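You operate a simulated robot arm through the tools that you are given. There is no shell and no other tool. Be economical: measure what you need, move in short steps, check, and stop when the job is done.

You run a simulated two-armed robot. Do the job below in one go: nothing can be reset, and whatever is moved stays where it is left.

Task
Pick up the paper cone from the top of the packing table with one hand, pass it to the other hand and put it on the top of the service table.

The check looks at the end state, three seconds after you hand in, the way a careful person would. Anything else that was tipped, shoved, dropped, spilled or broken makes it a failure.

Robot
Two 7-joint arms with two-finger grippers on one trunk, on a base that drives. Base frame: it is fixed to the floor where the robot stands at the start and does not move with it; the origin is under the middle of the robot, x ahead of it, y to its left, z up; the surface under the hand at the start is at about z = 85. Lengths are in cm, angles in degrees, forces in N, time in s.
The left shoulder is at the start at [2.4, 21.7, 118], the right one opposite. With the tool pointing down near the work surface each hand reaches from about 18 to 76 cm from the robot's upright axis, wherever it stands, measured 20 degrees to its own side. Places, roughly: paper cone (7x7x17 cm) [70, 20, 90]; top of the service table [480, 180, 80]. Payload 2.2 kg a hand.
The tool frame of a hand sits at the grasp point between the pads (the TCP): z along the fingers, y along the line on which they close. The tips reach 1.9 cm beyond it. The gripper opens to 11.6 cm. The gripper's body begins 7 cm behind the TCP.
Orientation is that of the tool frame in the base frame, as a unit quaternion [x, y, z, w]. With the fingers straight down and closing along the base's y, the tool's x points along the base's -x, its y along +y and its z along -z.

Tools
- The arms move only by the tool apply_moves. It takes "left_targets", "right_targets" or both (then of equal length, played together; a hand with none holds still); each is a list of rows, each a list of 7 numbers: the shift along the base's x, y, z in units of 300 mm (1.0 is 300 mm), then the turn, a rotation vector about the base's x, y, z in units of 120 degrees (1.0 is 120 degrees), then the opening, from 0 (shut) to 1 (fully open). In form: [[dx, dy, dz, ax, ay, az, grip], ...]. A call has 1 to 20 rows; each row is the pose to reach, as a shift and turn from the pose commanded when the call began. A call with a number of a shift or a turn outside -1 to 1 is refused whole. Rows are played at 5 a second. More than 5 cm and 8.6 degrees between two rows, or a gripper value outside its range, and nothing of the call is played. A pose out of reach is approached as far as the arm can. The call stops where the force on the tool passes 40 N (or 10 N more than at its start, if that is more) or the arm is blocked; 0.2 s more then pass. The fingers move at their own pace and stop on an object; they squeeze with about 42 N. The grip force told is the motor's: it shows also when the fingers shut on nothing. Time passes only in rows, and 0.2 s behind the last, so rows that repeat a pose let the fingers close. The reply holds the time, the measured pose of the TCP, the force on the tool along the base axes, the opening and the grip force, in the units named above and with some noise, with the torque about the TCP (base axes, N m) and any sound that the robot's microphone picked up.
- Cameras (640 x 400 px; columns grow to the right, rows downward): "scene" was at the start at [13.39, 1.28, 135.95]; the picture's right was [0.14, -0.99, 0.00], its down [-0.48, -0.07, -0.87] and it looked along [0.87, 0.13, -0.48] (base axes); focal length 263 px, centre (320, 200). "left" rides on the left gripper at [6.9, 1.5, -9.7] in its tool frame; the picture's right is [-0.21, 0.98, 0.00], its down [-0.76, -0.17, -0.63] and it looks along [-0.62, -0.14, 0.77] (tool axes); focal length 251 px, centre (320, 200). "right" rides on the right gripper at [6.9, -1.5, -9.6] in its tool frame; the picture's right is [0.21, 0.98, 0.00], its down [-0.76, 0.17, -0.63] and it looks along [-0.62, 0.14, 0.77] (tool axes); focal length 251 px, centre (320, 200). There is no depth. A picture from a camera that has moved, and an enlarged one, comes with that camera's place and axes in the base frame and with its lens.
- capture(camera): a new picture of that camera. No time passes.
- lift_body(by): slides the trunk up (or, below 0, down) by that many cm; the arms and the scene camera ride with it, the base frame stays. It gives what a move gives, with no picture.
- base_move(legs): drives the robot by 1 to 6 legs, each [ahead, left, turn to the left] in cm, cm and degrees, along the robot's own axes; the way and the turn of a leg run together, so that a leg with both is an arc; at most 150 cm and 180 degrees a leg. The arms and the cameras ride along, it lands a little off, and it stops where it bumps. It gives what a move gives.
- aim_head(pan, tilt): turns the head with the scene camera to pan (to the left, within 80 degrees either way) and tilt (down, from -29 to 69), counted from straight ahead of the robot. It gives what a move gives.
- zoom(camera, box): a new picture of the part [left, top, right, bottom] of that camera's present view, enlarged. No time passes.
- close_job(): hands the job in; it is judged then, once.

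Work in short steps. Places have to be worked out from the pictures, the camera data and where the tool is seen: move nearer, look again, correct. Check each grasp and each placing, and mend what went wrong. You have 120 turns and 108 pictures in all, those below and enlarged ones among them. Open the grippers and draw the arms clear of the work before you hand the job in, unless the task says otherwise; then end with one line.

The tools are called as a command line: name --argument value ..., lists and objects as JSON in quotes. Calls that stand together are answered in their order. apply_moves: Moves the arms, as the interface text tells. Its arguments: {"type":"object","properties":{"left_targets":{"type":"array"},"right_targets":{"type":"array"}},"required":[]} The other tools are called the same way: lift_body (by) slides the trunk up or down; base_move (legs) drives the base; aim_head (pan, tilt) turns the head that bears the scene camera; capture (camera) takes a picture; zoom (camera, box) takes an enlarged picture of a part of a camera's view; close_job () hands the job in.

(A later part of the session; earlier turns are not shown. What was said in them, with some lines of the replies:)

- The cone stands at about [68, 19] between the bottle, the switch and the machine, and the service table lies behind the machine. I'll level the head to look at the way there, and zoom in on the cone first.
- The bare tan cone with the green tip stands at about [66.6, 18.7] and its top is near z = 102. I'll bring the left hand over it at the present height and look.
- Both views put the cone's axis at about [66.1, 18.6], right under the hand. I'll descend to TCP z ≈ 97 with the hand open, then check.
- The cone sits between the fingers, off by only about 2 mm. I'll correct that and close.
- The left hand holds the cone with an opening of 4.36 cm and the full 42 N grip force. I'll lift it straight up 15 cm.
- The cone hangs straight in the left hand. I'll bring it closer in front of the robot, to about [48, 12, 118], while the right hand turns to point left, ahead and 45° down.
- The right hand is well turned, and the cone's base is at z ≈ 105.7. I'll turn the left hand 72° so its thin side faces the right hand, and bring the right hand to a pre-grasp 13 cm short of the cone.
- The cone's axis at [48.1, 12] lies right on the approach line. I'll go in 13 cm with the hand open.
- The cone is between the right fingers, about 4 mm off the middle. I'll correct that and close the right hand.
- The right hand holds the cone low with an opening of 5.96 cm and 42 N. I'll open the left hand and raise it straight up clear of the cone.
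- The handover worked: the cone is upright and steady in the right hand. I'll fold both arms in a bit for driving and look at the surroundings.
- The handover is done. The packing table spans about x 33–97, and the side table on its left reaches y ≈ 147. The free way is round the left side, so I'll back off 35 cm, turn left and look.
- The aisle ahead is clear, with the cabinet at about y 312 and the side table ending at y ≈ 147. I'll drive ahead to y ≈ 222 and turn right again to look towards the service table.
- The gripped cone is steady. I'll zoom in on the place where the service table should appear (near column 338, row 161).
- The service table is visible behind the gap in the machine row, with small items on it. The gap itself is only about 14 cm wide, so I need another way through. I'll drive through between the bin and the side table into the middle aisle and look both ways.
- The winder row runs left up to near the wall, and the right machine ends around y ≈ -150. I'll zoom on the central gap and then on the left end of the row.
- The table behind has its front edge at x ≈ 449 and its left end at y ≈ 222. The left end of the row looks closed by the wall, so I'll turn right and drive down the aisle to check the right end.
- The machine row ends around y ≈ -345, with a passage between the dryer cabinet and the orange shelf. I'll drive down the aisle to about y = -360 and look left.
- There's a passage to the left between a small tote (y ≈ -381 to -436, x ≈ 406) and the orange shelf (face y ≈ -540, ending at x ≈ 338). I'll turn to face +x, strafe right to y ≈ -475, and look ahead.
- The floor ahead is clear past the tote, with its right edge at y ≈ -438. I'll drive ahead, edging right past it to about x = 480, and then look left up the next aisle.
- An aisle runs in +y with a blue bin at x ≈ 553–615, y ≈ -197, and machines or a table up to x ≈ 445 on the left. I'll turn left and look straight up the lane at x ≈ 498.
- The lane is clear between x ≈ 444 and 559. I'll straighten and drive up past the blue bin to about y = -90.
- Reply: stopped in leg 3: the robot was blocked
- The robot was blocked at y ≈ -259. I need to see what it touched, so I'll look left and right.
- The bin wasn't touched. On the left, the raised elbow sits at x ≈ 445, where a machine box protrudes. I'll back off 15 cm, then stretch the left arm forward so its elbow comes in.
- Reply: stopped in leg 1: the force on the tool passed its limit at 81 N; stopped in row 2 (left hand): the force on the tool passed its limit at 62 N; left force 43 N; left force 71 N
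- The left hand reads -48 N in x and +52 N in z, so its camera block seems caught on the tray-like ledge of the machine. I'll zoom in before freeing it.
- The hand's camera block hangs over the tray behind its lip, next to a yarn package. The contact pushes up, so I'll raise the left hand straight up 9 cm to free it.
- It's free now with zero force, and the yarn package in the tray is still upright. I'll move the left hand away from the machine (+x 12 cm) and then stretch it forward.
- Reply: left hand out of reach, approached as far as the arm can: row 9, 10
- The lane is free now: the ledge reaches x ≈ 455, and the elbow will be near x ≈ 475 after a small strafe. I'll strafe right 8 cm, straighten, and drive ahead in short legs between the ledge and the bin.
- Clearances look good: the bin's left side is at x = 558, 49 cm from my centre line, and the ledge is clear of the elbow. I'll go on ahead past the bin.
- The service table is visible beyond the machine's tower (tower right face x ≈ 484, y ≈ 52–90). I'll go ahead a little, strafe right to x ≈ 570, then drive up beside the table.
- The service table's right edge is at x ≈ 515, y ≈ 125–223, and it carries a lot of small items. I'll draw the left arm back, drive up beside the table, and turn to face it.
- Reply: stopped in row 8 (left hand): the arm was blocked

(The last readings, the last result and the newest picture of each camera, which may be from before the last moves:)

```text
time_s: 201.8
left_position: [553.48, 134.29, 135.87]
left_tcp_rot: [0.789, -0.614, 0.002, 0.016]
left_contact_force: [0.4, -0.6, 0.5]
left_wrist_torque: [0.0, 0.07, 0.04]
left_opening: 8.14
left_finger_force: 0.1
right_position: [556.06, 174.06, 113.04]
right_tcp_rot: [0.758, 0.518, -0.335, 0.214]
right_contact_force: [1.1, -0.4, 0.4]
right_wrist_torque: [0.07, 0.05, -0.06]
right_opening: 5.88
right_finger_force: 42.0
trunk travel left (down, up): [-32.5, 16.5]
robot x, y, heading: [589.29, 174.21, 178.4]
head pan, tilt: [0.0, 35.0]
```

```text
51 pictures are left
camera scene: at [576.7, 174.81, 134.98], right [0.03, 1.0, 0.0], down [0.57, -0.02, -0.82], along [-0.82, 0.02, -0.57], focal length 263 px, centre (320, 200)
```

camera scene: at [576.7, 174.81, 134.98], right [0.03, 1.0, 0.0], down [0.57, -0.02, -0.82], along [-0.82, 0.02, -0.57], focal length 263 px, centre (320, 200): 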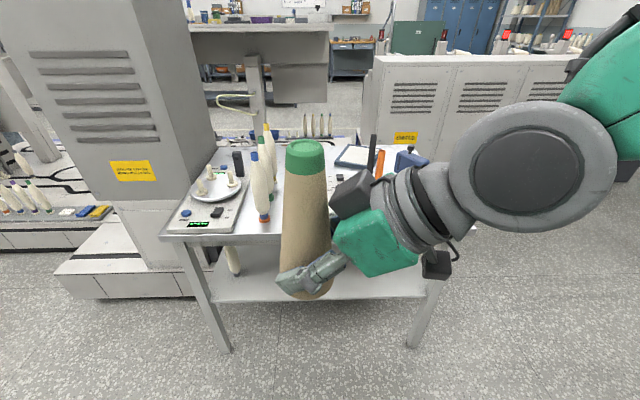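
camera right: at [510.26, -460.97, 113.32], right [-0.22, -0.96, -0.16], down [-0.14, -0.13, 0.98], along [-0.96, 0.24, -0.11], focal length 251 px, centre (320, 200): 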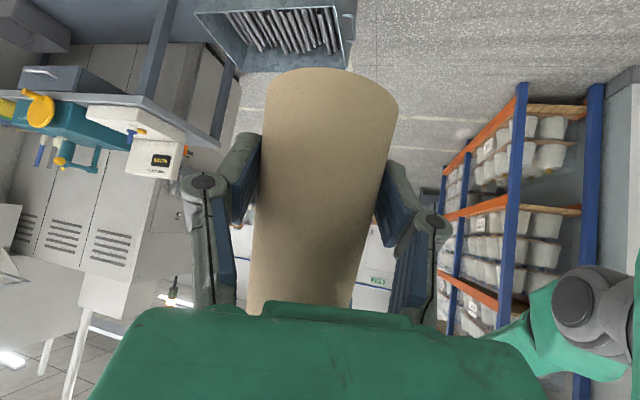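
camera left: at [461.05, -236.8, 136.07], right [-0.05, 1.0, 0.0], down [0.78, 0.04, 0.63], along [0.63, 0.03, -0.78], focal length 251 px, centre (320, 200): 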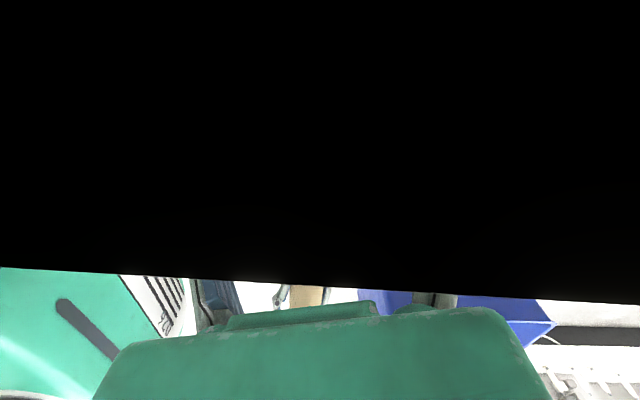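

I'm facing the table now, but the right hand hides it. I'll shift the right hand 22 cm to the robot's right (+y) to see the tabletop and find free space.

apply_moves --right_targets '[[0, 0.1, 0, 0, 0, 0, 0], [0, 0.2, 0.01, 0, 0, 0, 0], [0, 0.3, 0.02, 0, 0, 0, 0], [0, 0.4, 0.03, 0, 0, 0, 0], [0, 0.5, 0.03, 0, 0, 0, 0], [0, 0.6, 0.03, 0, 0, 0, 0], [0, 0.7, 0.03, 0, 0, 0, 0], [0, 0.7, 0.03, 0, 0, 0, 0], [0, 0.7, 0.03, 0, 0, 0, 0]]'

aim_head --pan 0 --tilt 30

zoom --camera "scene" --box '[140, 90, 500, 315]'

```text
time_s: 203.4
left_position: [553.45, 150.04, 139.28]
left_tcp_rot: [0.784, -0.617, 0.033, 0.059]
left_contact_force: [-0.5, 2.4, 0.4]
left_wrist_torque: [-0.23, 0.0, 0.0]
left_opening: 8.11
left_finger_force: 0.0
right_position: [556.01, 207.03, 111.15]
right_tcp_rot: [0.749, 0.497, -0.35, 0.262]
right_contact_force: [-1.0, 0.5, 3.3]
right_wrist_torque: [0.18, -0.17, 0.06]
right_opening: 5.92
right_finger_force: 42.1
trunk travel left (down, up): [-32.5, 16.5]
robot x, y, heading: [589.42, 176.71, 178.4]
head pan, tilt: [0.0, 35.0]
stopped in row 8 (right hand): the arm was blocked; the commanded pose is now the measured one
```

```text
time_s: 204.0
left_position: [553.79, 142.45, 137.75]
left_tcp_rot: [0.786, -0.617, 0.014, 0.034]
left_contact_force: [1.3, -2.0, -0.3]
left_wrist_torque: [0.05, 0.07, -0.02]
left_opening: 8.13
left_finger_force: 0.1
right_position: [556.85, 200.05, 108.77]
right_tcp_rot: [0.77, 0.5, -0.293, 0.269]
right_contact_force: [0.1, -1.1, -1.9]
right_wrist_torque: [-0.05, -0.03, 0.02]
right_opening: 5.92
right_finger_force: 41.6
trunk travel left (down, up): [-32.5, 16.5]
robot x, y, heading: [589.86, 175.49, 178.2]
head pan, tilt: [0.0, 30.0]
```

```text
1.78 times, centred on (320, 202) of scene
camera zoom: at [576.23, 172.44, 135.59], right [0.03, 1.0, 0.02], down [0.5, 0.01, -0.86], along [-0.86, 0.03, -0.5], focal length 467 px, centre (320, 196)
```

zoom: 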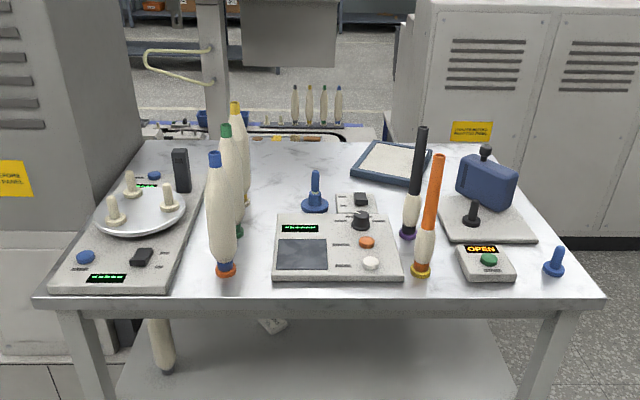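

There's free space at the table's back-right corner (x ≈ 452–478, y ≈ 203–222), easiest to reach from the table's north end. The robot is rocking, so I'll hold still 3 s to let it settle, then look towards the north end.

apply_moves --right_targets '[[0, 0, 0, 0, 0, 0, 0], [0, 0, 0, 0, 0, 0, 0], [0, 0, 0, 0, 0, 0, 0], [0, 0, 0, 0, 0, 0, 0], [0, 0, 0, 0, 0, 0, 0], [0, 0, 0, 0, 0, 0, 0], [0, 0, 0, 0, 0, 0, 0], [0, 0, 0, 0, 0, 0, 0], [0, 0, 0, 0, 0, 0, 0], [0, 0, 0, 0, 0, 0, 0], [0, 0, 0, 0, 0, 0, 0], [0, 0, 0, 0, 0, 0, 0], [0, 0, 0, 0, 0, 0, 0], [0, 0, 0, 0, 0, 0, 0], [0, 0, 0, 0, 0, 0, 0]]'

aim_head --pan -50 --tilt 25

capture --camera "scene"

aim_head --pan 70 --tilt 45

capture --camera "scene"

```text
time_s: 204.8
left_position: [553.24, 130.71, 134.88]
left_tcp_rot: [0.789, -0.614, -0.008, 0.003]
left_contact_force: [-1.0, -3.4, -0.6]
left_wrist_torque: [0.33, -0.08, 0.05]
left_opening: 8.13
left_finger_force: 0.1
right_position: [556.42, 190.93, 113.2]
right_tcp_rot: [0.763, 0.527, -0.304, 0.216]
right_contact_force: [0.5, -0.2, 0.2]
right_wrist_torque: [0.17, -0.03, -0.02]
right_opening: 5.94
right_finger_force: 41.6
trunk travel left (down, up): [-32.5, 16.5]
robot x, y, heading: [589.02, 173.83, 178.4]
head pan, tilt: [0.0, 30.0]
stopped in row 3 (right hand): the arm was blocked; the commanded pose is now the measured one
```

```text
time_s: 205.9
left_position: [554.36, 141.19, 137.94]
left_tcp_rot: [0.786, -0.617, 0.008, 0.037]
left_contact_force: [2.1, -0.7, 0.4]
left_wrist_torque: [0.0, 0.09, 0.03]
left_opening: 8.14
left_finger_force: 0.0
right_position: [557.07, 199.17, 112.08]
right_tcp_rot: [0.753, 0.516, -0.326, 0.244]
right_contact_force: [0.7, -0.9, 1.0]
right_wrist_torque: [0.05, -0.04, -0.06]
right_opening: 5.95
right_finger_force: 42.1
trunk travel left (down, up): [-32.5, 16.5]
robot x, y, heading: [589.33, 175.35, 178.4]
head pan, tilt: [-50.0, 25.0]
```

```text
49 pictures are left
camera scene: at [579.66, 182.19, 136.6], right [0.78, 0.62, 0.0], down [0.26, -0.33, -0.91], along [-0.57, 0.71, -0.42], focal length 263 px, centre (320, 200)
```

scene: 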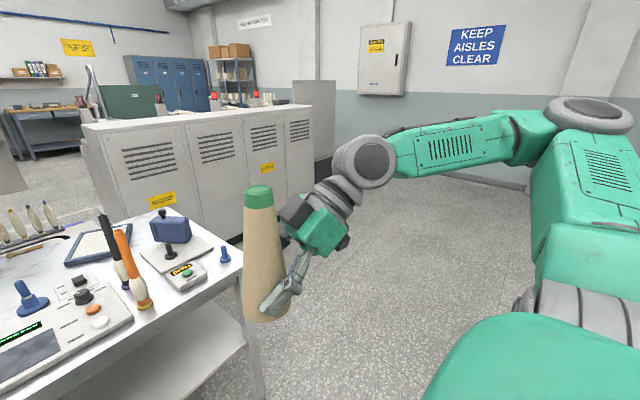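

```text
time_s: 207.9
left_position: [553.64, 145.08, 138.54]
left_tcp_rot: [0.786, -0.616, 0.022, 0.045]
left_contact_force: [-0.2, 2.4, 0.7]
left_wrist_torque: [-0.21, -0.05, 0.02]
left_opening: 8.13
left_finger_force: 0.0
right_position: [556.51, 202.92, 111.75]
right_tcp_rot: [0.75, 0.509, -0.337, 0.254]
right_contact_force: [-0.8, 1.3, -0.4]
right_wrist_torque: [-0.07, -0.03, 0.03]
right_opening: 5.93
right_finger_force: 42.4
trunk travel left (down, up): [-32.5, 16.5]
robot x, y, heading: [589.16, 176.08, 178.7]
head pan, tilt: [70.0, 45.0]
```

```text
48 pictures are left
camera scene: at [582.14, 174.44, 133.74], right [-0.93, 0.36, -0.02], down [0.26, 0.62, -0.74], along [-0.26, -0.69, -0.68], focal length 263 px, centre (320, 200)
```

scene: 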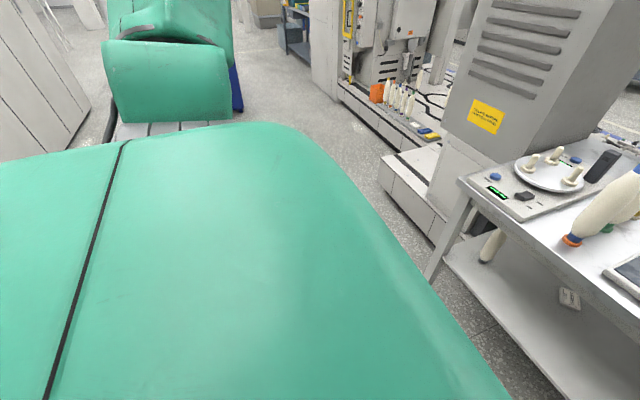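

The robot sways about ±4° sideways and that trips the moves. I'll lower the trunk 20 cm (the hands are clear of the table) and let it settle.

lift_body --by -20

aim_head --pan 0 --tilt 30

aim_head --pan 0 --tilt 31

aim_head --pan 0 --tilt 30

```text
time_s: 210.1
left_position: [553.18, 132.24, 115.08]
left_tcp_rot: [0.788, -0.615, -0.005, 0.006]
left_contact_force: [0.8, -3.0, 0.4]
left_wrist_torque: [0.24, 0.04, 0.01]
left_opening: 8.16
left_finger_force: 0.1
right_position: [556.41, 192.24, 93.17]
right_tcp_rot: [0.761, 0.525, -0.308, 0.222]
right_contact_force: [-1.3, -1.7, 0.3]
right_wrist_torque: [0.13, -0.09, 0.04]
right_opening: 5.96
right_finger_force: 41.8
trunk travel left (down, up): [-12.5, 36.5]
robot x, y, heading: [589.01, 173.76, 178.6]
head pan, tilt: [70.0, 45.0]
```

```text
time_s: 211.5
left_position: [553.49, 138.75, 116.72]
left_tcp_rot: [0.788, -0.616, 0.013, 0.024]
left_contact_force: [0.5, 0.2, 0.8]
left_wrist_torque: [-0.01, -0.01, 0.03]
left_opening: 8.11
left_finger_force: 0.0
right_position: [557.04, 197.55, 92.49]
right_tcp_rot: [0.755, 0.517, -0.324, 0.24]
right_contact_force: [1.1, -0.4, -1.0]
right_wrist_torque: [0.0, 0.04, -0.01]
right_opening: 5.95
right_finger_force: 41.9
trunk travel left (down, up): [-12.5, 36.5]
robot x, y, heading: [588.81, 175.45, 178.5]
head pan, tilt: [0.0, 30.0]
```

```text
time_s: 212.1
left_position: [553.74, 143.05, 118.21]
left_tcp_rot: [0.786, -0.617, 0.018, 0.041]
left_contact_force: [0.9, 1.9, 0.0]
left_wrist_torque: [-0.19, -0.01, -0.01]
left_opening: 8.13
left_finger_force: 0.0
right_position: [556.69, 200.97, 91.97]
right_tcp_rot: [0.753, 0.51, -0.333, 0.249]
right_contact_force: [-1.2, 0.8, 0.6]
right_wrist_torque: [-0.07, -0.03, 0.02]
right_opening: 5.98
right_finger_force: 42.0
trunk travel left (down, up): [-12.5, 36.5]
robot x, y, heading: [589.29, 176.27, 178.5]
head pan, tilt: [0.0, 31.0]
```

```text
time_s: 212.7
left_position: [553.83, 137.3, 116.83]
left_tcp_rot: [0.787, -0.616, 0.003, 0.025]
left_contact_force: [-0.4, 0.2, 0.8]
left_wrist_torque: [0.07, 0.01, 0.0]
left_opening: 8.12
left_finger_force: 0.1
right_position: [556.68, 196.29, 92.6]
right_tcp_rot: [0.757, 0.521, -0.319, 0.234]
right_contact_force: [0.8, -0.3, -0.7]
right_wrist_torque: [0.02, 0.04, 0.0]
right_opening: 5.97
right_finger_force: 41.5
trunk travel left (down, up): [-12.5, 36.5]
robot x, y, heading: [589.08, 174.84, 178.7]
head pan, tilt: [0.0, 30.0]
```

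It still sways, though less. I'll hold still for up to 4 s to see whether it dies down.

apply_moves --left_targets '[[0, 0, 0, 0, 0, 0, 0.7], [0, 0, 0, 0, 0, 0, 0.7], [0, 0, 0, 0, 0, 0, 0.7], [0, 0, 0, 0, 0, 0, 0.7], [0, 0, 0, 0, 0, 0, 0.7], [0, 0, 0, 0, 0, 0, 0.7], [0, 0, 0, 0, 0, 0, 0.7], [0, 0, 0, 0, 0, 0, 0.7], [0, 0, 0, 0, 0, 0, 0.7], [0, 0, 0, 0, 0, 0, 0.7], [0, 0, 0, 0, 0, 0, 0.7], [0, 0, 0, 0, 0, 0, 0.7], [0, 0, 0, 0, 0, 0, 0.7], [0, 0, 0, 0, 0, 0, 0.7], [0, 0, 0, 0, 0, 0, 0.7], [0, 0, 0, 0, 0, 0, 0.7], [0, 0, 0, 0, 0, 0, 0.7], [0, 0, 0, 0, 0, 0, 0.7], [0, 0, 0, 0, 0, 0, 0.7], [0, 0, 0, 0, 0, 0, 0.7]]'

apply_moves --left_targets '[[0, 0, 0, 0, 0, 0, 0.7], [0, 0, 0, 0, 0, 0, 0.7], [0, 0, 0, 0, 0, 0, 0.7]]'

apply_moves --left_targets '[[0, 0, 0, 0, 0, 0, 0.7], [0, 0, 0, 0, 0, 0, 0.7], [0, 0, 0, 0, 0, 0, 0.7]]'

```text
time_s: 217.1
left_position: [553.81, 141.68, 117.45]
left_tcp_rot: [0.785, -0.618, 0.017, 0.035]
left_contact_force: [0.1, 1.2, -0.9]
left_wrist_torque: [-0.11, -0.03, 0.01]
left_opening: 8.12
left_finger_force: 0.1
right_position: [556.86, 199.96, 92.31]
right_tcp_rot: [0.754, 0.513, -0.329, 0.244]
right_contact_force: [0.3, 0.2, -0.3]
right_wrist_torque: [-0.01, -0.03, 0.0]
right_opening: 5.99
right_finger_force: 41.9
trunk travel left (down, up): [-12.5, 36.5]
robot x, y, heading: [589.18, 176.21, 178.6]
head pan, tilt: [0.0, 30.0]
stopped in row 20 (left hand): the arm was blocked; the commanded pose is now the measured one
```

```text
time_s: 217.9
left_position: [553.8, 141.9, 117.74]
left_tcp_rot: [0.785, -0.618, 0.017, 0.036]
left_contact_force: [-0.1, 0.9, 0.9]
left_wrist_torque: [-0.09, -0.05, 0.03]
left_opening: 8.12
left_finger_force: 0.0
right_position: [556.87, 200.1, 92.24]
right_tcp_rot: [0.754, 0.513, -0.33, 0.246]
right_contact_force: [0.0, 0.1, 0.2]
right_wrist_torque: [-0.01, -0.01, 0.02]
right_opening: 5.98
right_finger_force: 41.4
trunk travel left (down, up): [-12.5, 36.5]
robot x, y, heading: [589.25, 176.45, 178.7]
head pan, tilt: [0.0, 30.0]
```

```text
time_s: 218.7
left_position: [553.71, 141.96, 117.66]
left_tcp_rot: [0.786, -0.617, 0.017, 0.036]
left_contact_force: [0.4, 1.5, 0.2]
left_wrist_torque: [-0.07, -0.01, 0.03]
left_opening: 8.13
left_finger_force: 0.0
right_position: [556.85, 200.28, 92.29]
right_tcp_rot: [0.754, 0.513, -0.329, 0.246]
right_contact_force: [0.0, 0.2, -0.1]
right_wrist_torque: [0.01, 0.02, -0.03]
right_opening: 5.98
right_finger_force: 41.8
trunk travel left (down, up): [-12.5, 36.5]
robot x, y, heading: [588.56, 176.31, 178.3]
head pan, tilt: [0.0, 30.0]
```

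It has settled with a steady lean of about 4° to the right, and I'll correct for that in the hand's orientation later. Now I'll drive round to the north end of the table: strafe right, turn to face -y, then strafe right to x ≈ 495.

base_move --legs '[[0, -110, 0], [0, 0, 91], [0, -92, 0]]'

apply_moves --left_targets '[[0, 0, 0, 0, 0, 0, 0.7], [0, 0, 0, 0, 0, 0, 0.7], [0, 0, 0, 0, 0, 0, 0.7], [0, 0, 0, 0, 0, 0, 0.7], [0, 0, 0, 0, 0, 0, 0.7]]'

capture --camera "scene"

```text
time_s: 232.6
left_position: [538.05, 252.14, 116.89]
left_tcp_rot: [0.992, 0.124, 0.026, 0.01]
left_contact_force: [1.4, -1.1, -0.6]
left_wrist_torque: [-0.01, 0.07, 0.0]
left_opening: 8.1
left_finger_force: 0.1
right_position: [479.39, 254.81, 92.59]
right_tcp_rot: [0.166, 0.9, -0.059, 0.398]
right_contact_force: [-0.5, 1.1, 0.4]
right_wrist_torque: [0.05, -0.02, 0.0]
right_opening: 5.95
right_finger_force: 41.7
trunk travel left (down, up): [-12.5, 36.5]
robot x, y, heading: [501.68, 286.99, -91.1]
head pan, tilt: [0.0, 30.0]
```

```text
time_s: 233.8
left_position: [539.02, 252.4, 116.59]
left_tcp_rot: [0.992, 0.124, 0.022, 0.011]
left_contact_force: [-0.2, -0.2, 0.9]
left_wrist_torque: [0.01, -0.04, 0.03]
left_opening: 8.12
left_finger_force: 0.0
right_position: [480.12, 254.96, 92.79]
right_tcp_rot: [0.164, 0.902, -0.059, 0.395]
right_contact_force: [0.4, -0.3, 0.1]
right_wrist_torque: [0.0, 0.0, -0.01]
right_opening: 5.93
right_finger_force: 42.1
trunk travel left (down, up): [-12.5, 36.5]
robot x, y, heading: [501.35, 287.19, -91.4]
head pan, tilt: [0.0, 30.0]
```

```text
47 pictures are left
camera scene: at [502.5, 273.89, 115.76], right [-1.0, 0.02, 0.01], down [0.0, 0.5, -0.86], along [-0.02, -0.86, -0.5], focal length 263 px, centre (320, 200)
```

scene: 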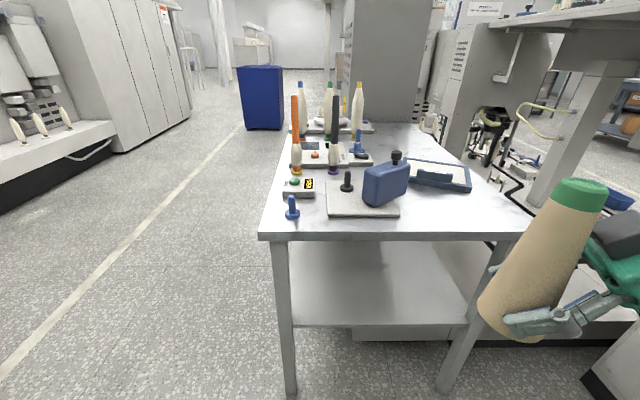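

This is a clear view. The free rectangle is x ≈ 455–481, y ≈ 207–228, to the right of the clamp base and in front of the tray, so I'll aim for (467, 218). First I'll drive 14 cm closer and raise the cone hand a little.

apply_moves --right_targets '[[0, 0, 0.05, 0, 0, 0, 0], [0, 0, 0.1, 0, 0.009, 0, 0], [0, 0, 0.17, 0, 0.018, 0, 0], [0, 0, 0.17, 0, 0.018, 0, 0]]'

base_move --legs '[[14, 0, 1]]'

apply_moves --left_targets '[[0, 0, 0, 0, 0, 0, 0.7], [0, 0, 0, 0, 0, 0, 0.7], [0, 0, 0, 0, 0, 0, 0.7], [0, 0, 0, 0, 0, 0, 0.7], [0, 0, 0, 0, 0, 0, 0.7], [0, 0, 0, 0, 0, 0, 0.7], [0, 0, 0, 0, 0, 0, 0.7], [0, 0, 0, 0, 0, 0, 0.7]]'

capture --camera "scene"

capture --camera "right"

```text
time_s: 235.0
left_position: [538.04, 252.08, 116.45]
left_tcp_rot: [0.992, 0.123, 0.025, 0.007]
left_contact_force: [0.4, -0.3, 0.6]
left_wrist_torque: [0.03, 0.08, 0.0]
left_opening: 8.11
left_finger_force: 0.1
right_position: [479.34, 254.93, 98.03]
right_tcp_rot: [0.165, 0.908, -0.064, 0.379]
right_contact_force: [0.0, 0.1, -1.1]
right_wrist_torque: [-0.01, 0.05, 0.0]
right_opening: 5.94
right_finger_force: 42.2
trunk travel left (down, up): [-12.5, 36.5]
robot x, y, heading: [501.01, 287.32, -91.0]
head pan, tilt: [0.0, 30.0]
stopped in row 4 (right hand): the arm was blocked; the commanded pose is now the measured one
```

```text
time_s: 236.3
left_position: [536.53, 238.83, 117.25]
left_tcp_rot: [0.991, 0.132, 0.033, 0.012]
left_contact_force: [-1.3, -0.1, 0.6]
left_wrist_torque: [0.08, -0.08, 0.04]
left_opening: 8.12
left_finger_force: 0.1
right_position: [478.0, 240.56, 97.73]
right_tcp_rot: [0.157, 0.906, -0.057, 0.389]
right_contact_force: [-0.3, 0.4, -0.3]
right_wrist_torque: [0.04, -0.02, 0.03]
right_opening: 5.93
right_finger_force: 41.8
trunk travel left (down, up): [-12.5, 36.5]
robot x, y, heading: [500.37, 273.32, -90.1]
head pan, tilt: [0.0, 30.0]
```

```text
time_s: 238.1
left_position: [536.05, 239.07, 117.29]
left_tcp_rot: [0.991, 0.13, 0.035, 0.011]
left_contact_force: [-0.7, 0.3, -0.6]
left_wrist_torque: [-0.01, -0.08, -0.01]
left_opening: 8.11
left_finger_force: 0.0
right_position: [477.59, 240.7, 97.88]
right_tcp_rot: [0.159, 0.905, -0.058, 0.39]
right_contact_force: [-0.8, -0.8, 0.0]
right_wrist_torque: [0.0, -0.03, -0.02]
right_opening: 5.93
right_finger_force: 41.9
trunk travel left (down, up): [-12.5, 36.5]
robot x, y, heading: [499.94, 273.45, -90.1]
head pan, tilt: [0.0, 30.0]
```

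```text
46 pictures are left
camera scene: at [498.61, 259.95, 115.76], right [-1.0, 0.0, -0.01], down [0.01, 0.5, -0.86], along [0.0, -0.86, -0.5], focal length 263 px, centre (320, 200)
```

scene: 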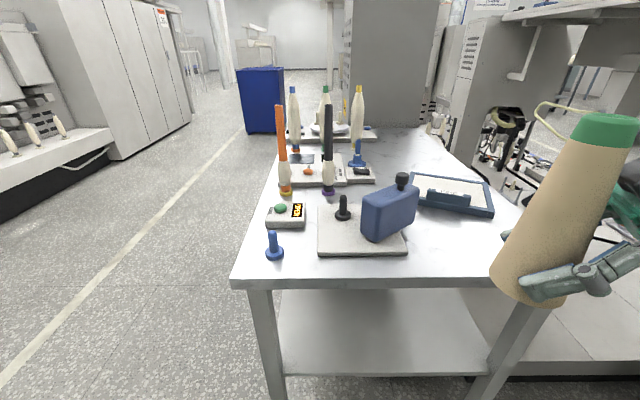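

```text
45 pictures are left
camera right: at [465.98, 243.15, 99.25], right [0.19, 0.97, -0.14], down [0.11, 0.12, 0.99], along [0.98, -0.2, -0.09], focal length 251 px, centre (320, 200)
```

right: 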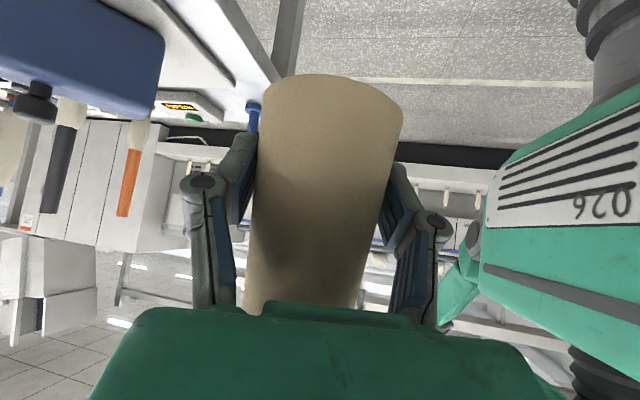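

The free spot is confirmed. I'll move the cone over (466, 217), staying about 13 cm above the table, correct the small lean, and look again.

apply_moves --right_targets '[[-0.04, -0.08, 0, 0, 0.003, 0, 0], [-0.09, -0.18, 0, -0.001, 0.006, 0, 0], [-0.14, -0.28, 0, -0.002, 0.009, 0, 0], [-0.19, -0.38, 0, -0.003, 0.013, 0, 0], [-0.24, -0.48, 0, -0.004, 0.013, 0, 0], [-0.29, -0.58, 0, -0.004, 0.013, 0, 0], [-0.34, -0.69, 0, -0.004, 0.013, 0, 0], [-0.387, -0.79, 0, -0.004, 0.013, 0, 0]]'

apply_moves --left_targets '[[0, 0, 0, 0, 0, 0, 0.7], [0, 0, 0, 0, 0, 0, 0.7], [0, 0, 0, 0, 0, 0, 0.7], [0, 0, 0, 0, 0, 0, 0.7], [0, 0, 0, 0, 0, 0, 0.7], [0, 0, 0, 0, 0, 0, 0.7]]'

capture --camera "scene"

capture --camera "right"

```text
time_s: 239.9
left_position: [537.58, 238.8, 116.51]
left_tcp_rot: [0.991, 0.131, 0.03, 0.008]
left_contact_force: [-0.7, 0.3, -0.5]
left_wrist_torque: [0.0, 0.04, -0.03]
left_opening: 8.13
left_finger_force: 0.1
right_position: [467.09, 216.83, 98.39]
right_tcp_rot: [0.155, 0.913, -0.066, 0.372]
right_contact_force: [-0.3, -1.4, -0.9]
right_wrist_torque: [0.03, 0.01, 0.02]
right_opening: 5.93
right_finger_force: 42.0
trunk travel left (down, up): [-12.5, 36.5]
robot x, y, heading: [500.07, 273.68, -90.2]
head pan, tilt: [0.0, 30.0]
```

```text
time_s: 241.3
left_position: [536.8, 238.97, 116.83]
left_tcp_rot: [0.991, 0.13, 0.032, 0.009]
left_contact_force: [-0.5, 0.4, -0.2]
left_wrist_torque: [-0.01, -0.04, -0.03]
left_opening: 8.12
left_finger_force: 0.1
right_position: [466.53, 216.97, 98.1]
right_tcp_rot: [0.157, 0.911, -0.065, 0.375]
right_contact_force: [-0.1, 1.4, 0.1]
right_wrist_torque: [0.02, -0.05, 0.03]
right_opening: 5.91
right_finger_force: 42.2
trunk travel left (down, up): [-12.5, 36.5]
robot x, y, heading: [500.26, 273.26, -89.9]
head pan, tilt: [0.0, 30.0]
```

```text
44 pictures are left
camera scene: at [499.56, 259.83, 115.76], right [-1.0, 0.0, 0.0], down [0.0, 0.5, -0.86], along [0.0, -0.86, -0.5], focal length 263 px, centre (320, 200)
```

scene: 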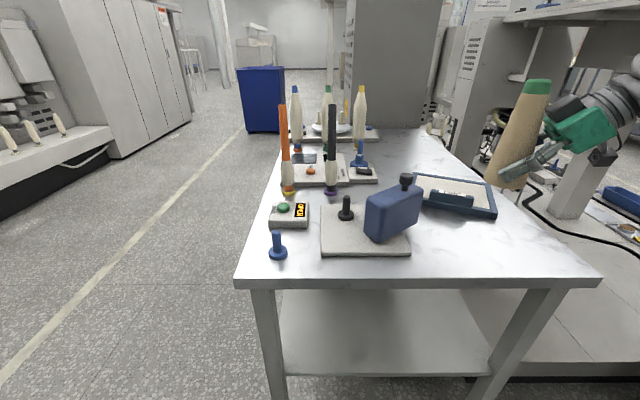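

```text
43 pictures are left
camera right: at [454.93, 219.43, 99.87], right [0.18, 0.97, -0.15], down [0.14, 0.13, 0.98], along [0.97, -0.2, -0.12], focal length 251 px, centre (320, 200)
```

right: 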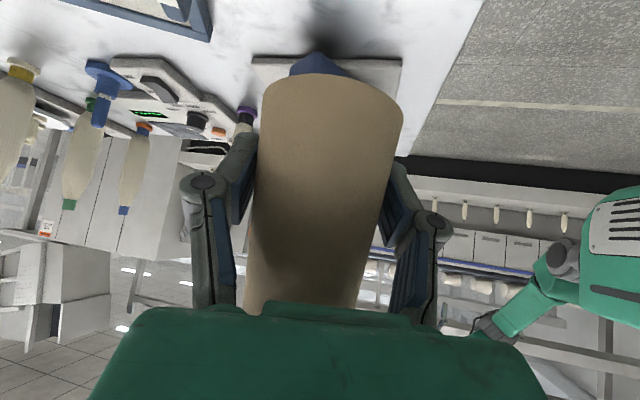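

The spot under the cone is clear and the hand is nearly upright now. I'll lower 10.5 cm and look.

apply_moves --right_targets '[[0, 0, -0.07, 0, 0, 0, 0], [0, 0, -0.14, 0, 0, 0, 0], [0, 0, -0.21, 0, 0, 0, 0], [0, 0, -0.28, 0, 0, 0, 0], [0, 0, -0.35, 0, 0, 0, 0], [0, 0, -0.35, 0, 0, 0, 0]]'

zoom --camera "scene" --box '[380, 120, 620, 290]'

capture --camera "right"

```text
time_s: 242.7
left_position: [537.47, 238.96, 116.7]
left_tcp_rot: [0.991, 0.131, 0.03, 0.009]
left_contact_force: [-0.1, -0.3, 0.4]
left_wrist_torque: [0.01, -0.01, 0.0]
left_opening: 8.13
left_finger_force: 0.1
right_position: [467.22, 217.0, 87.47]
right_tcp_rot: [0.156, 0.912, -0.066, 0.373]
right_contact_force: [-0.4, 0.0, -0.4]
right_wrist_torque: [-0.01, -0.01, 0.02]
right_opening: 5.94
right_finger_force: 42.0
trunk travel left (down, up): [-12.5, 36.5]
robot x, y, heading: [500.51, 273.48, -90.3]
head pan, tilt: [0.0, 30.0]
```

```text
2.35 times, centred on (500, 205) of scene
camera zoom: at [500.26, 259.84, 115.76], right [-1.0, 0.0, 0.0], down [0.0, 0.5, -0.86], along [0.0, -0.86, -0.5], focal length 618 px, centre (-104, 188)
```

zoom: 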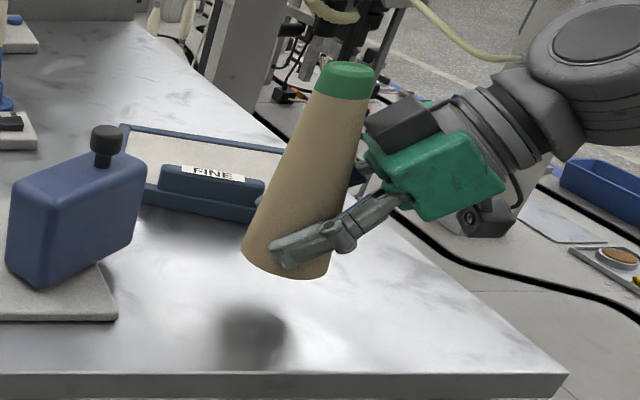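

```text
41 pictures are left
camera right: at [455.7, 219.45, 89.35], right [0.18, 0.97, -0.15], down [0.15, 0.13, 0.98], along [0.97, -0.2, -0.12], focal length 251 px, centre (320, 200)
```

right: 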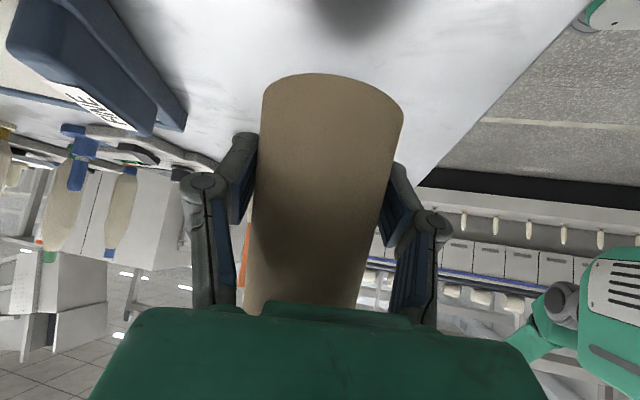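

The cone is about 3 cm above the table, with a residual tilt of roughly 2°. I'll trim the tilt and lower another 2 cm slowly, watching the force.

apply_moves --right_targets '[[0, 0, -0.013, -0.003, -0.004, 0, 0], [0, 0, -0.027, -0.006, -0.009, 0, 0], [0, 0, -0.04, -0.008, -0.013, 0, 0], [0, 0, -0.053, -0.01, -0.017, 0, 0], [0, 0, -0.067, -0.01, -0.017, 0, 0], [0, 0, -0.067, -0.01, -0.017, 0, 0], [0, 0, -0.067, -0.01, -0.017, 0, 0]]'

zoom --camera "scene" --box '[380, 120, 620, 290]'

```text
time_s: 244.3
left_position: [537.27, 238.98, 116.57]
left_tcp_rot: [0.991, 0.13, 0.031, 0.009]
left_contact_force: [-0.6, 0.1, -0.5]
left_wrist_torque: [-0.01, -0.02, 0.04]
left_opening: 8.1
left_finger_force: 0.0
right_position: [467.15, 216.97, 85.53]
right_tcp_rot: [0.153, 0.905, -0.073, 0.391]
right_contact_force: [-0.5, -0.2, 0.0]
right_wrist_torque: [0.01, -0.04, -0.01]
right_opening: 5.92
right_finger_force: 42.6
trunk travel left (down, up): [-12.5, 36.5]
robot x, y, heading: [500.38, 273.33, -89.9]
head pan, tilt: [0.0, 30.0]
```

```text
2.35 times, centred on (500, 205) of scene
camera zoom: at [500.12, 259.82, 115.76], right [-1.0, 0.0, 0.0], down [0.0, 0.5, -0.86], along [0.0, -0.86, -0.5], focal length 618 px, centre (-104, 188)
```

zoom: 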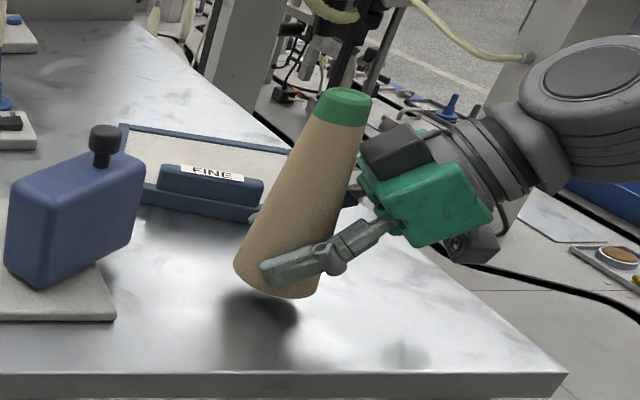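

Both ends of the cone now project as upright, and the base is about 1 cm above the table. I'll lower in small steps to find contact.

apply_moves --right_targets '[[0, 0, -0.006, 0, 0, 0, 0], [0, 0, -0.012, 0, 0, 0, 0], [0, 0, -0.018, 0, 0, 0, 0], [0, 0, -0.024, 0, 0, 0, 0], [0, 0, -0.03, 0, 0, 0, 0], [0, 0, -0.03, 0, 0, 0, 0]]'

zoom --camera "scene" --box '[420, 160, 580, 280]'

```text
time_s: 245.7
left_position: [537.35, 238.95, 116.73]
left_tcp_rot: [0.991, 0.13, 0.03, 0.01]
left_contact_force: [-0.7, 0.2, 0.9]
left_wrist_torque: [0.02, 0.0, -0.03]
left_opening: 8.13
left_finger_force: 0.0
right_position: [467.04, 216.94, 84.63]
right_tcp_rot: [0.152, 0.905, -0.071, 0.391]
right_contact_force: [0.2, -0.6, -0.6]
right_wrist_torque: [-0.02, -0.02, -0.01]
right_opening: 5.91
right_finger_force: 42.5
trunk travel left (down, up): [-12.5, 36.5]
robot x, y, heading: [500.21, 272.89, -90.2]
head pan, tilt: [0.0, 30.0]
```

```text
3.33 times, centred on (500, 220) of scene
camera zoom: at [500.12, 259.83, 115.76], right [-1.0, 0.0, 0.0], down [0.0, 0.5, -0.86], along [0.0, -0.86, -0.5], focal length 876 px, centre (-280, 133)
```

zoom: 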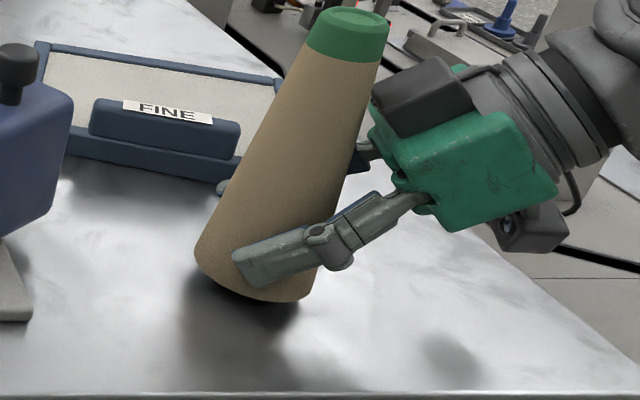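

There's no contact yet, and the base's right side hangs slightly low, so I'll undo the 2° trim about y. Then I'll continue down in small steps.

apply_moves --right_targets '[[0, 0, 0, 0, 0.009, 0, 0], [0, 0, 0, 0, 0.018, 0, 0], [0, 0, -0.006, 0, 0.02, 0, 0], [0, 0, -0.012, 0, 0.02, 0, 0], [0, 0, -0.018, 0, 0.02, 0, 0], [0, 0, -0.018, 0, 0.02, 0, 0]]'

zoom --camera "scene" --box '[420, 160, 580, 280]'

capture --camera "right"

```text
time_s: 247.1
left_position: [537.44, 238.91, 116.78]
left_tcp_rot: [0.991, 0.13, 0.031, 0.01]
left_contact_force: [-0.2, 0.4, 0.0]
left_wrist_torque: [0.01, 0.0, 0.01]
left_opening: 8.11
left_finger_force: 0.0
right_position: [467.19, 216.97, 84.1]
right_tcp_rot: [0.151, 0.913, -0.075, 0.371]
right_contact_force: [0.6, -0.4, -0.1]
right_wrist_torque: [-0.04, -0.02, 0.0]
right_opening: 5.91
right_finger_force: 41.6
trunk travel left (down, up): [-12.5, 36.5]
robot x, y, heading: [500.18, 273.41, -90.0]
head pan, tilt: [0.0, 30.0]
```

```text
3.33 times, centred on (500, 220) of scene
camera zoom: at [500.13, 259.83, 115.76], right [-1.0, 0.0, 0.0], down [0.0, 0.5, -0.86], along [0.0, -0.86, -0.5], focal length 876 px, centre (-280, 133)
```

zoom: 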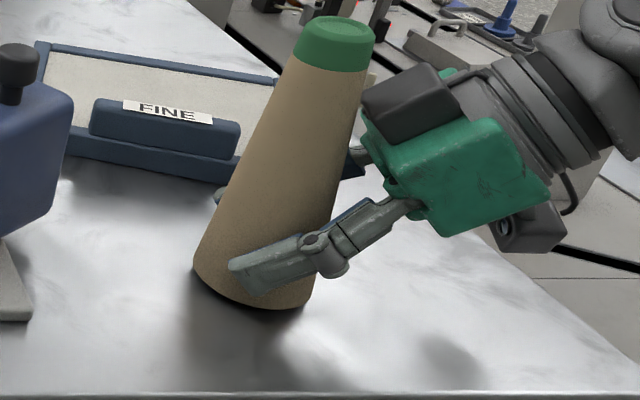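

```text
37 pictures are left
camera right: at [455.62, 219.53, 85.93], right [0.18, 0.97, -0.18], down [0.15, 0.15, 0.98], along [0.97, -0.2, -0.12], focal length 251 px, centre (320, 200)
```

right: 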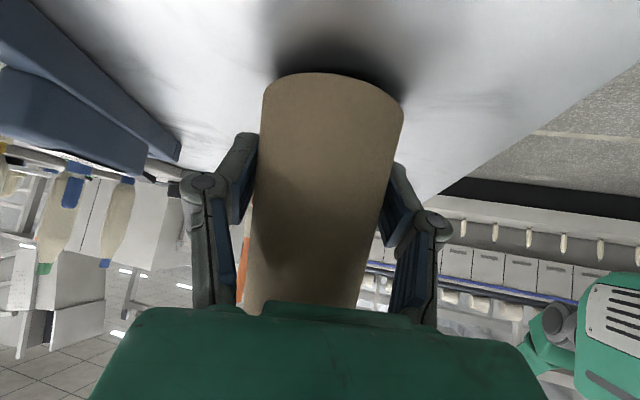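

The base looks level in both views and nearly touches. I'll continue down gently.

apply_moves --right_targets '[[0, 0, -0.004, 0, 0, 0, 0], [0, 0, -0.008, 0, 0, 0, 0], [0, 0, -0.012, 0, 0, 0, 0], [0, 0, -0.016, 0, 0, 0, 0], [0, 0, -0.02, 0, 0, 0, 0], [0, 0, -0.02, 0, 0, 0, 0]]'

zoom --camera "scene" --box '[420, 160, 580, 280]'

```text
time_s: 248.5
left_position: [537.5, 239.07, 116.94]
left_tcp_rot: [0.991, 0.13, 0.03, 0.01]
left_contact_force: [0.1, 0.3, 0.0]
left_wrist_torque: [-0.01, 0.01, 0.0]
left_opening: 8.13
left_finger_force: 0.0
right_position: [467.07, 216.98, 83.5]
right_tcp_rot: [0.15, 0.913, -0.075, 0.372]
right_contact_force: [-1.2, 2.3, 7.7]
right_wrist_torque: [0.12, -0.14, 0.08]
right_opening: 5.89
right_finger_force: 42.2
trunk travel left (down, up): [-12.5, 36.5]
robot x, y, heading: [500.1, 273.46, -89.9]
head pan, tilt: [0.0, 30.0]
```

```text
3.33 times, centred on (500, 220) of scene
camera zoom: at [500.15, 259.95, 115.78], right [-1.0, 0.0, 0.0], down [0.0, 0.5, -0.86], along [0.0, -0.86, -0.5], focal length 876 px, centre (-280, 133)
```

zoom: 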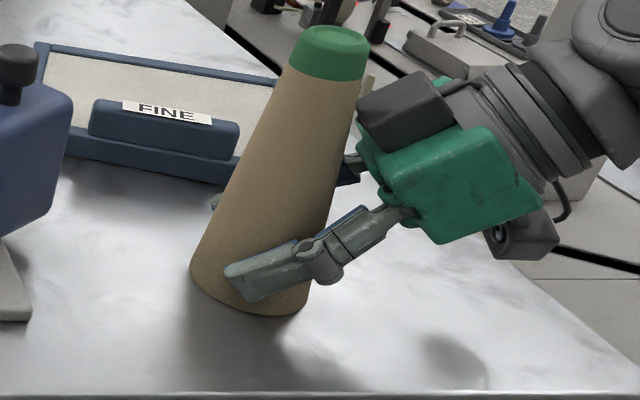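

Contact shows 7.7 N upward and the base sits on the table. I'll open the right hand gradually while holding position.

apply_moves --right_targets '[[0, 0, 0, 0, 0, 0, 0.53], [0, 0, 0, 0, 0, 0, 0.56], [0, 0, 0, 0, 0, 0, 0.62], [0, 0, 0, 0, 0, 0, 0.72], [0, 0, 0, 0, 0, 0, 0.85], [0, 0, 0, 0, 0, 0, 0.95], [0, 0, 0, 0, 0, 0, 0.95]]'

zoom --camera "scene" --box '[420, 160, 580, 280]'

capture --camera "right"

```text
time_s: 250.1
left_position: [537.33, 238.95, 116.7]
left_tcp_rot: [0.991, 0.131, 0.03, 0.009]
left_contact_force: [-0.7, 0.0, 0.8]
left_wrist_torque: [0.02, -0.01, 0.01]
left_opening: 8.12
left_finger_force: 0.1
right_position: [467.06, 217.02, 83.48]
right_tcp_rot: [0.152, 0.913, -0.076, 0.372]
right_contact_force: [-0.5, 0.3, 0.4]
right_wrist_torque: [0.0, -0.02, -0.02]
right_opening: 11.02
right_finger_force: 0.1
trunk travel left (down, up): [-12.5, 36.5]
robot x, y, heading: [500.34, 273.3, -90.3]
head pan, tilt: [0.0, 30.0]
```

```text
3.33 times, centred on (500, 220) of scene
camera zoom: at [500.13, 259.83, 115.76], right [-1.0, 0.0, 0.0], down [0.0, 0.5, -0.86], along [0.0, -0.86, -0.5], focal length 876 px, centre (-280, 133)
```

zoom: 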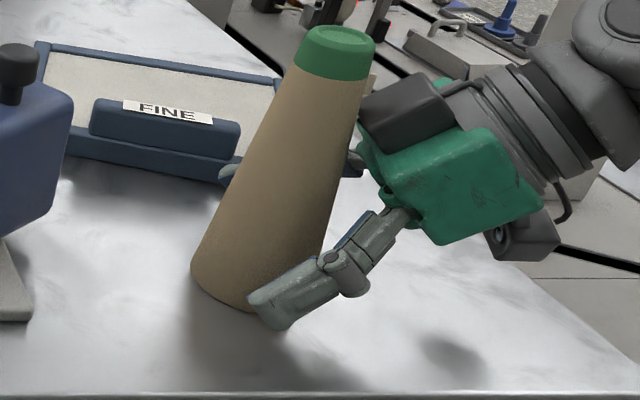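

```text
34 pictures are left
camera right: at [455.59, 219.45, 85.3], right [0.18, 0.97, -0.18], down [0.15, 0.15, 0.98], along [0.97, -0.2, -0.12], focal length 251 px, centre (320, 200)
```

right: 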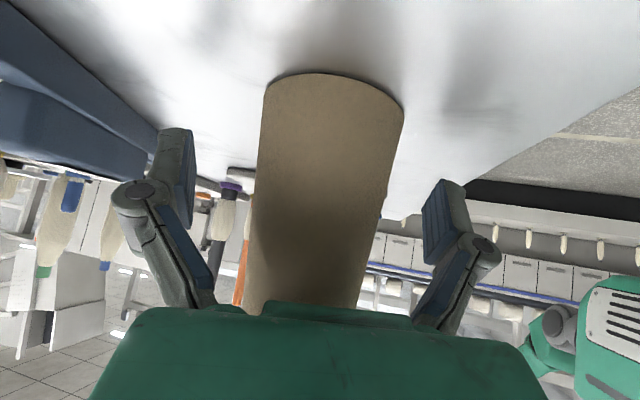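

The cone stands free with the fingers about 2.5 cm clear on both sides. I'll withdraw the hand back along its own axis, then away towards the robot.

apply_moves --right_targets '[[-0.03, 0.01, 0.03, 0, 0, 0, 0.95], [-0.08, 0.028, 0.08, 0, 0, 0, 0.95], [-0.14, 0.05, 0.14, 0, 0, 0, 0.95], [-0.21, 0.075, 0.22, 0, 0, 0, 0.95], [-0.29, 0.103, 0.3, 0, 0, 0, 0.95], [-0.36, 0.13, 0.38, 0, 0, 0, 0.95], [-0.42, 0.15, 0.45, 0, 0, 0, 0.95], [-0.42, 0.25, 0.5, 0, 0, 0, 0.95], [-0.4, 0.38, 0.5, 0, 0, 0, 0.95], [-0.35, 0.52, 0.5, 0, 0, 0, 0.95], [-0.3, 0.66, 0.5, 0, 0, 0, 0.95]]'

capture --camera "scene"

```text
time_s: 252.5
left_position: [537.37, 239.13, 116.99]
left_tcp_rot: [0.991, 0.131, 0.03, 0.011]
left_contact_force: [1.6, 0.1, 0.2]
left_wrist_torque: [0.0, 0.01, 0.01]
left_opening: 8.12
left_finger_force: 0.0
right_position: [458.1, 236.87, 98.63]
right_tcp_rot: [0.152, 0.913, -0.077, 0.371]
right_contact_force: [-0.1, -0.3, -0.6]
right_wrist_torque: [-0.04, -0.02, 0.04]
right_opening: 11.03
right_finger_force: 0.0
trunk travel left (down, up): [-12.5, 36.5]
robot x, y, heading: [499.76, 273.39, -90.0]
head pan, tilt: [0.0, 30.0]
```

```text
33 pictures are left
camera scene: at [499.99, 260.03, 115.78], right [-1.0, 0.0, 0.0], down [0.0, 0.5, -0.87], along [0.0, -0.87, -0.5], focal length 263 px, centre (320, 200)
```

scene: 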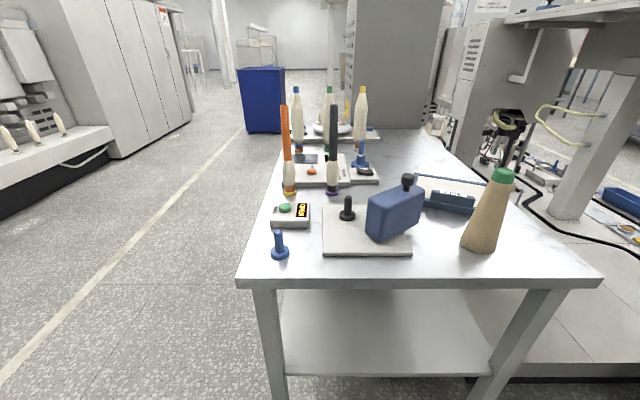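

The cone stands upright on the service table and nothing around it was moved. I'll back the robot off 30 cm so the arms are well clear, and take a last look.

base_move --legs '[[-30, 0, 0]]'

capture --camera "scene"

```text
time_s: 254.5
left_position: [537.56, 268.76, 116.94]
left_tcp_rot: [0.991, 0.133, 0.03, 0.012]
left_contact_force: [0.7, 0.5, 0.5]
left_wrist_torque: [-0.06, -0.02, 0.0]
left_opening: 8.12
left_finger_force: 0.1
right_position: [458.2, 266.15, 98.53]
right_tcp_rot: [0.149, 0.913, -0.075, 0.371]
right_contact_force: [-1.0, 0.5, 0.2]
right_wrist_torque: [-0.02, 0.03, -0.02]
right_opening: 11.01
right_finger_force: 0.1
trunk travel left (down, up): [-12.5, 36.5]
robot x, y, heading: [500.01, 302.69, -89.6]
head pan, tilt: [0.0, 30.0]
```

```text
32 pictures are left
camera scene: at [500.15, 289.5, 115.78], right [-1.0, 0.0, 0.0], down [0.0, 0.5, -0.87], along [0.0, -0.87, -0.5], focal length 263 px, centre (320, 200)
```

scene: 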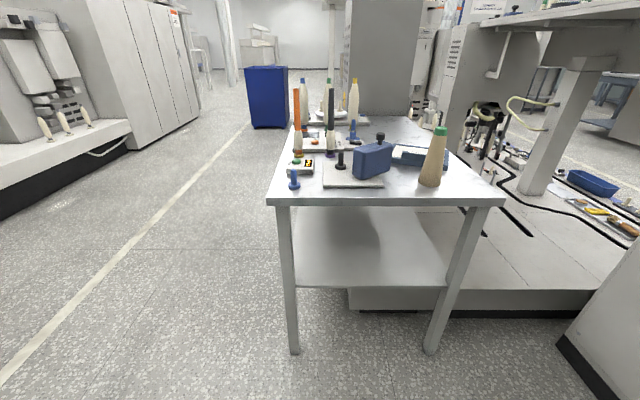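

The cone stands steady, both hands are open and empty, and the arms are clear. I'm handing in.

close_job

```text
The job is handed in.
```

The paper cone was picked up with the left hand, passed to the right hand, and is standing upright on the service table. On the way the left hand caught on a machine's tray, reading up to 81 N, but I freed it and the yarn package in the tray was still upright.
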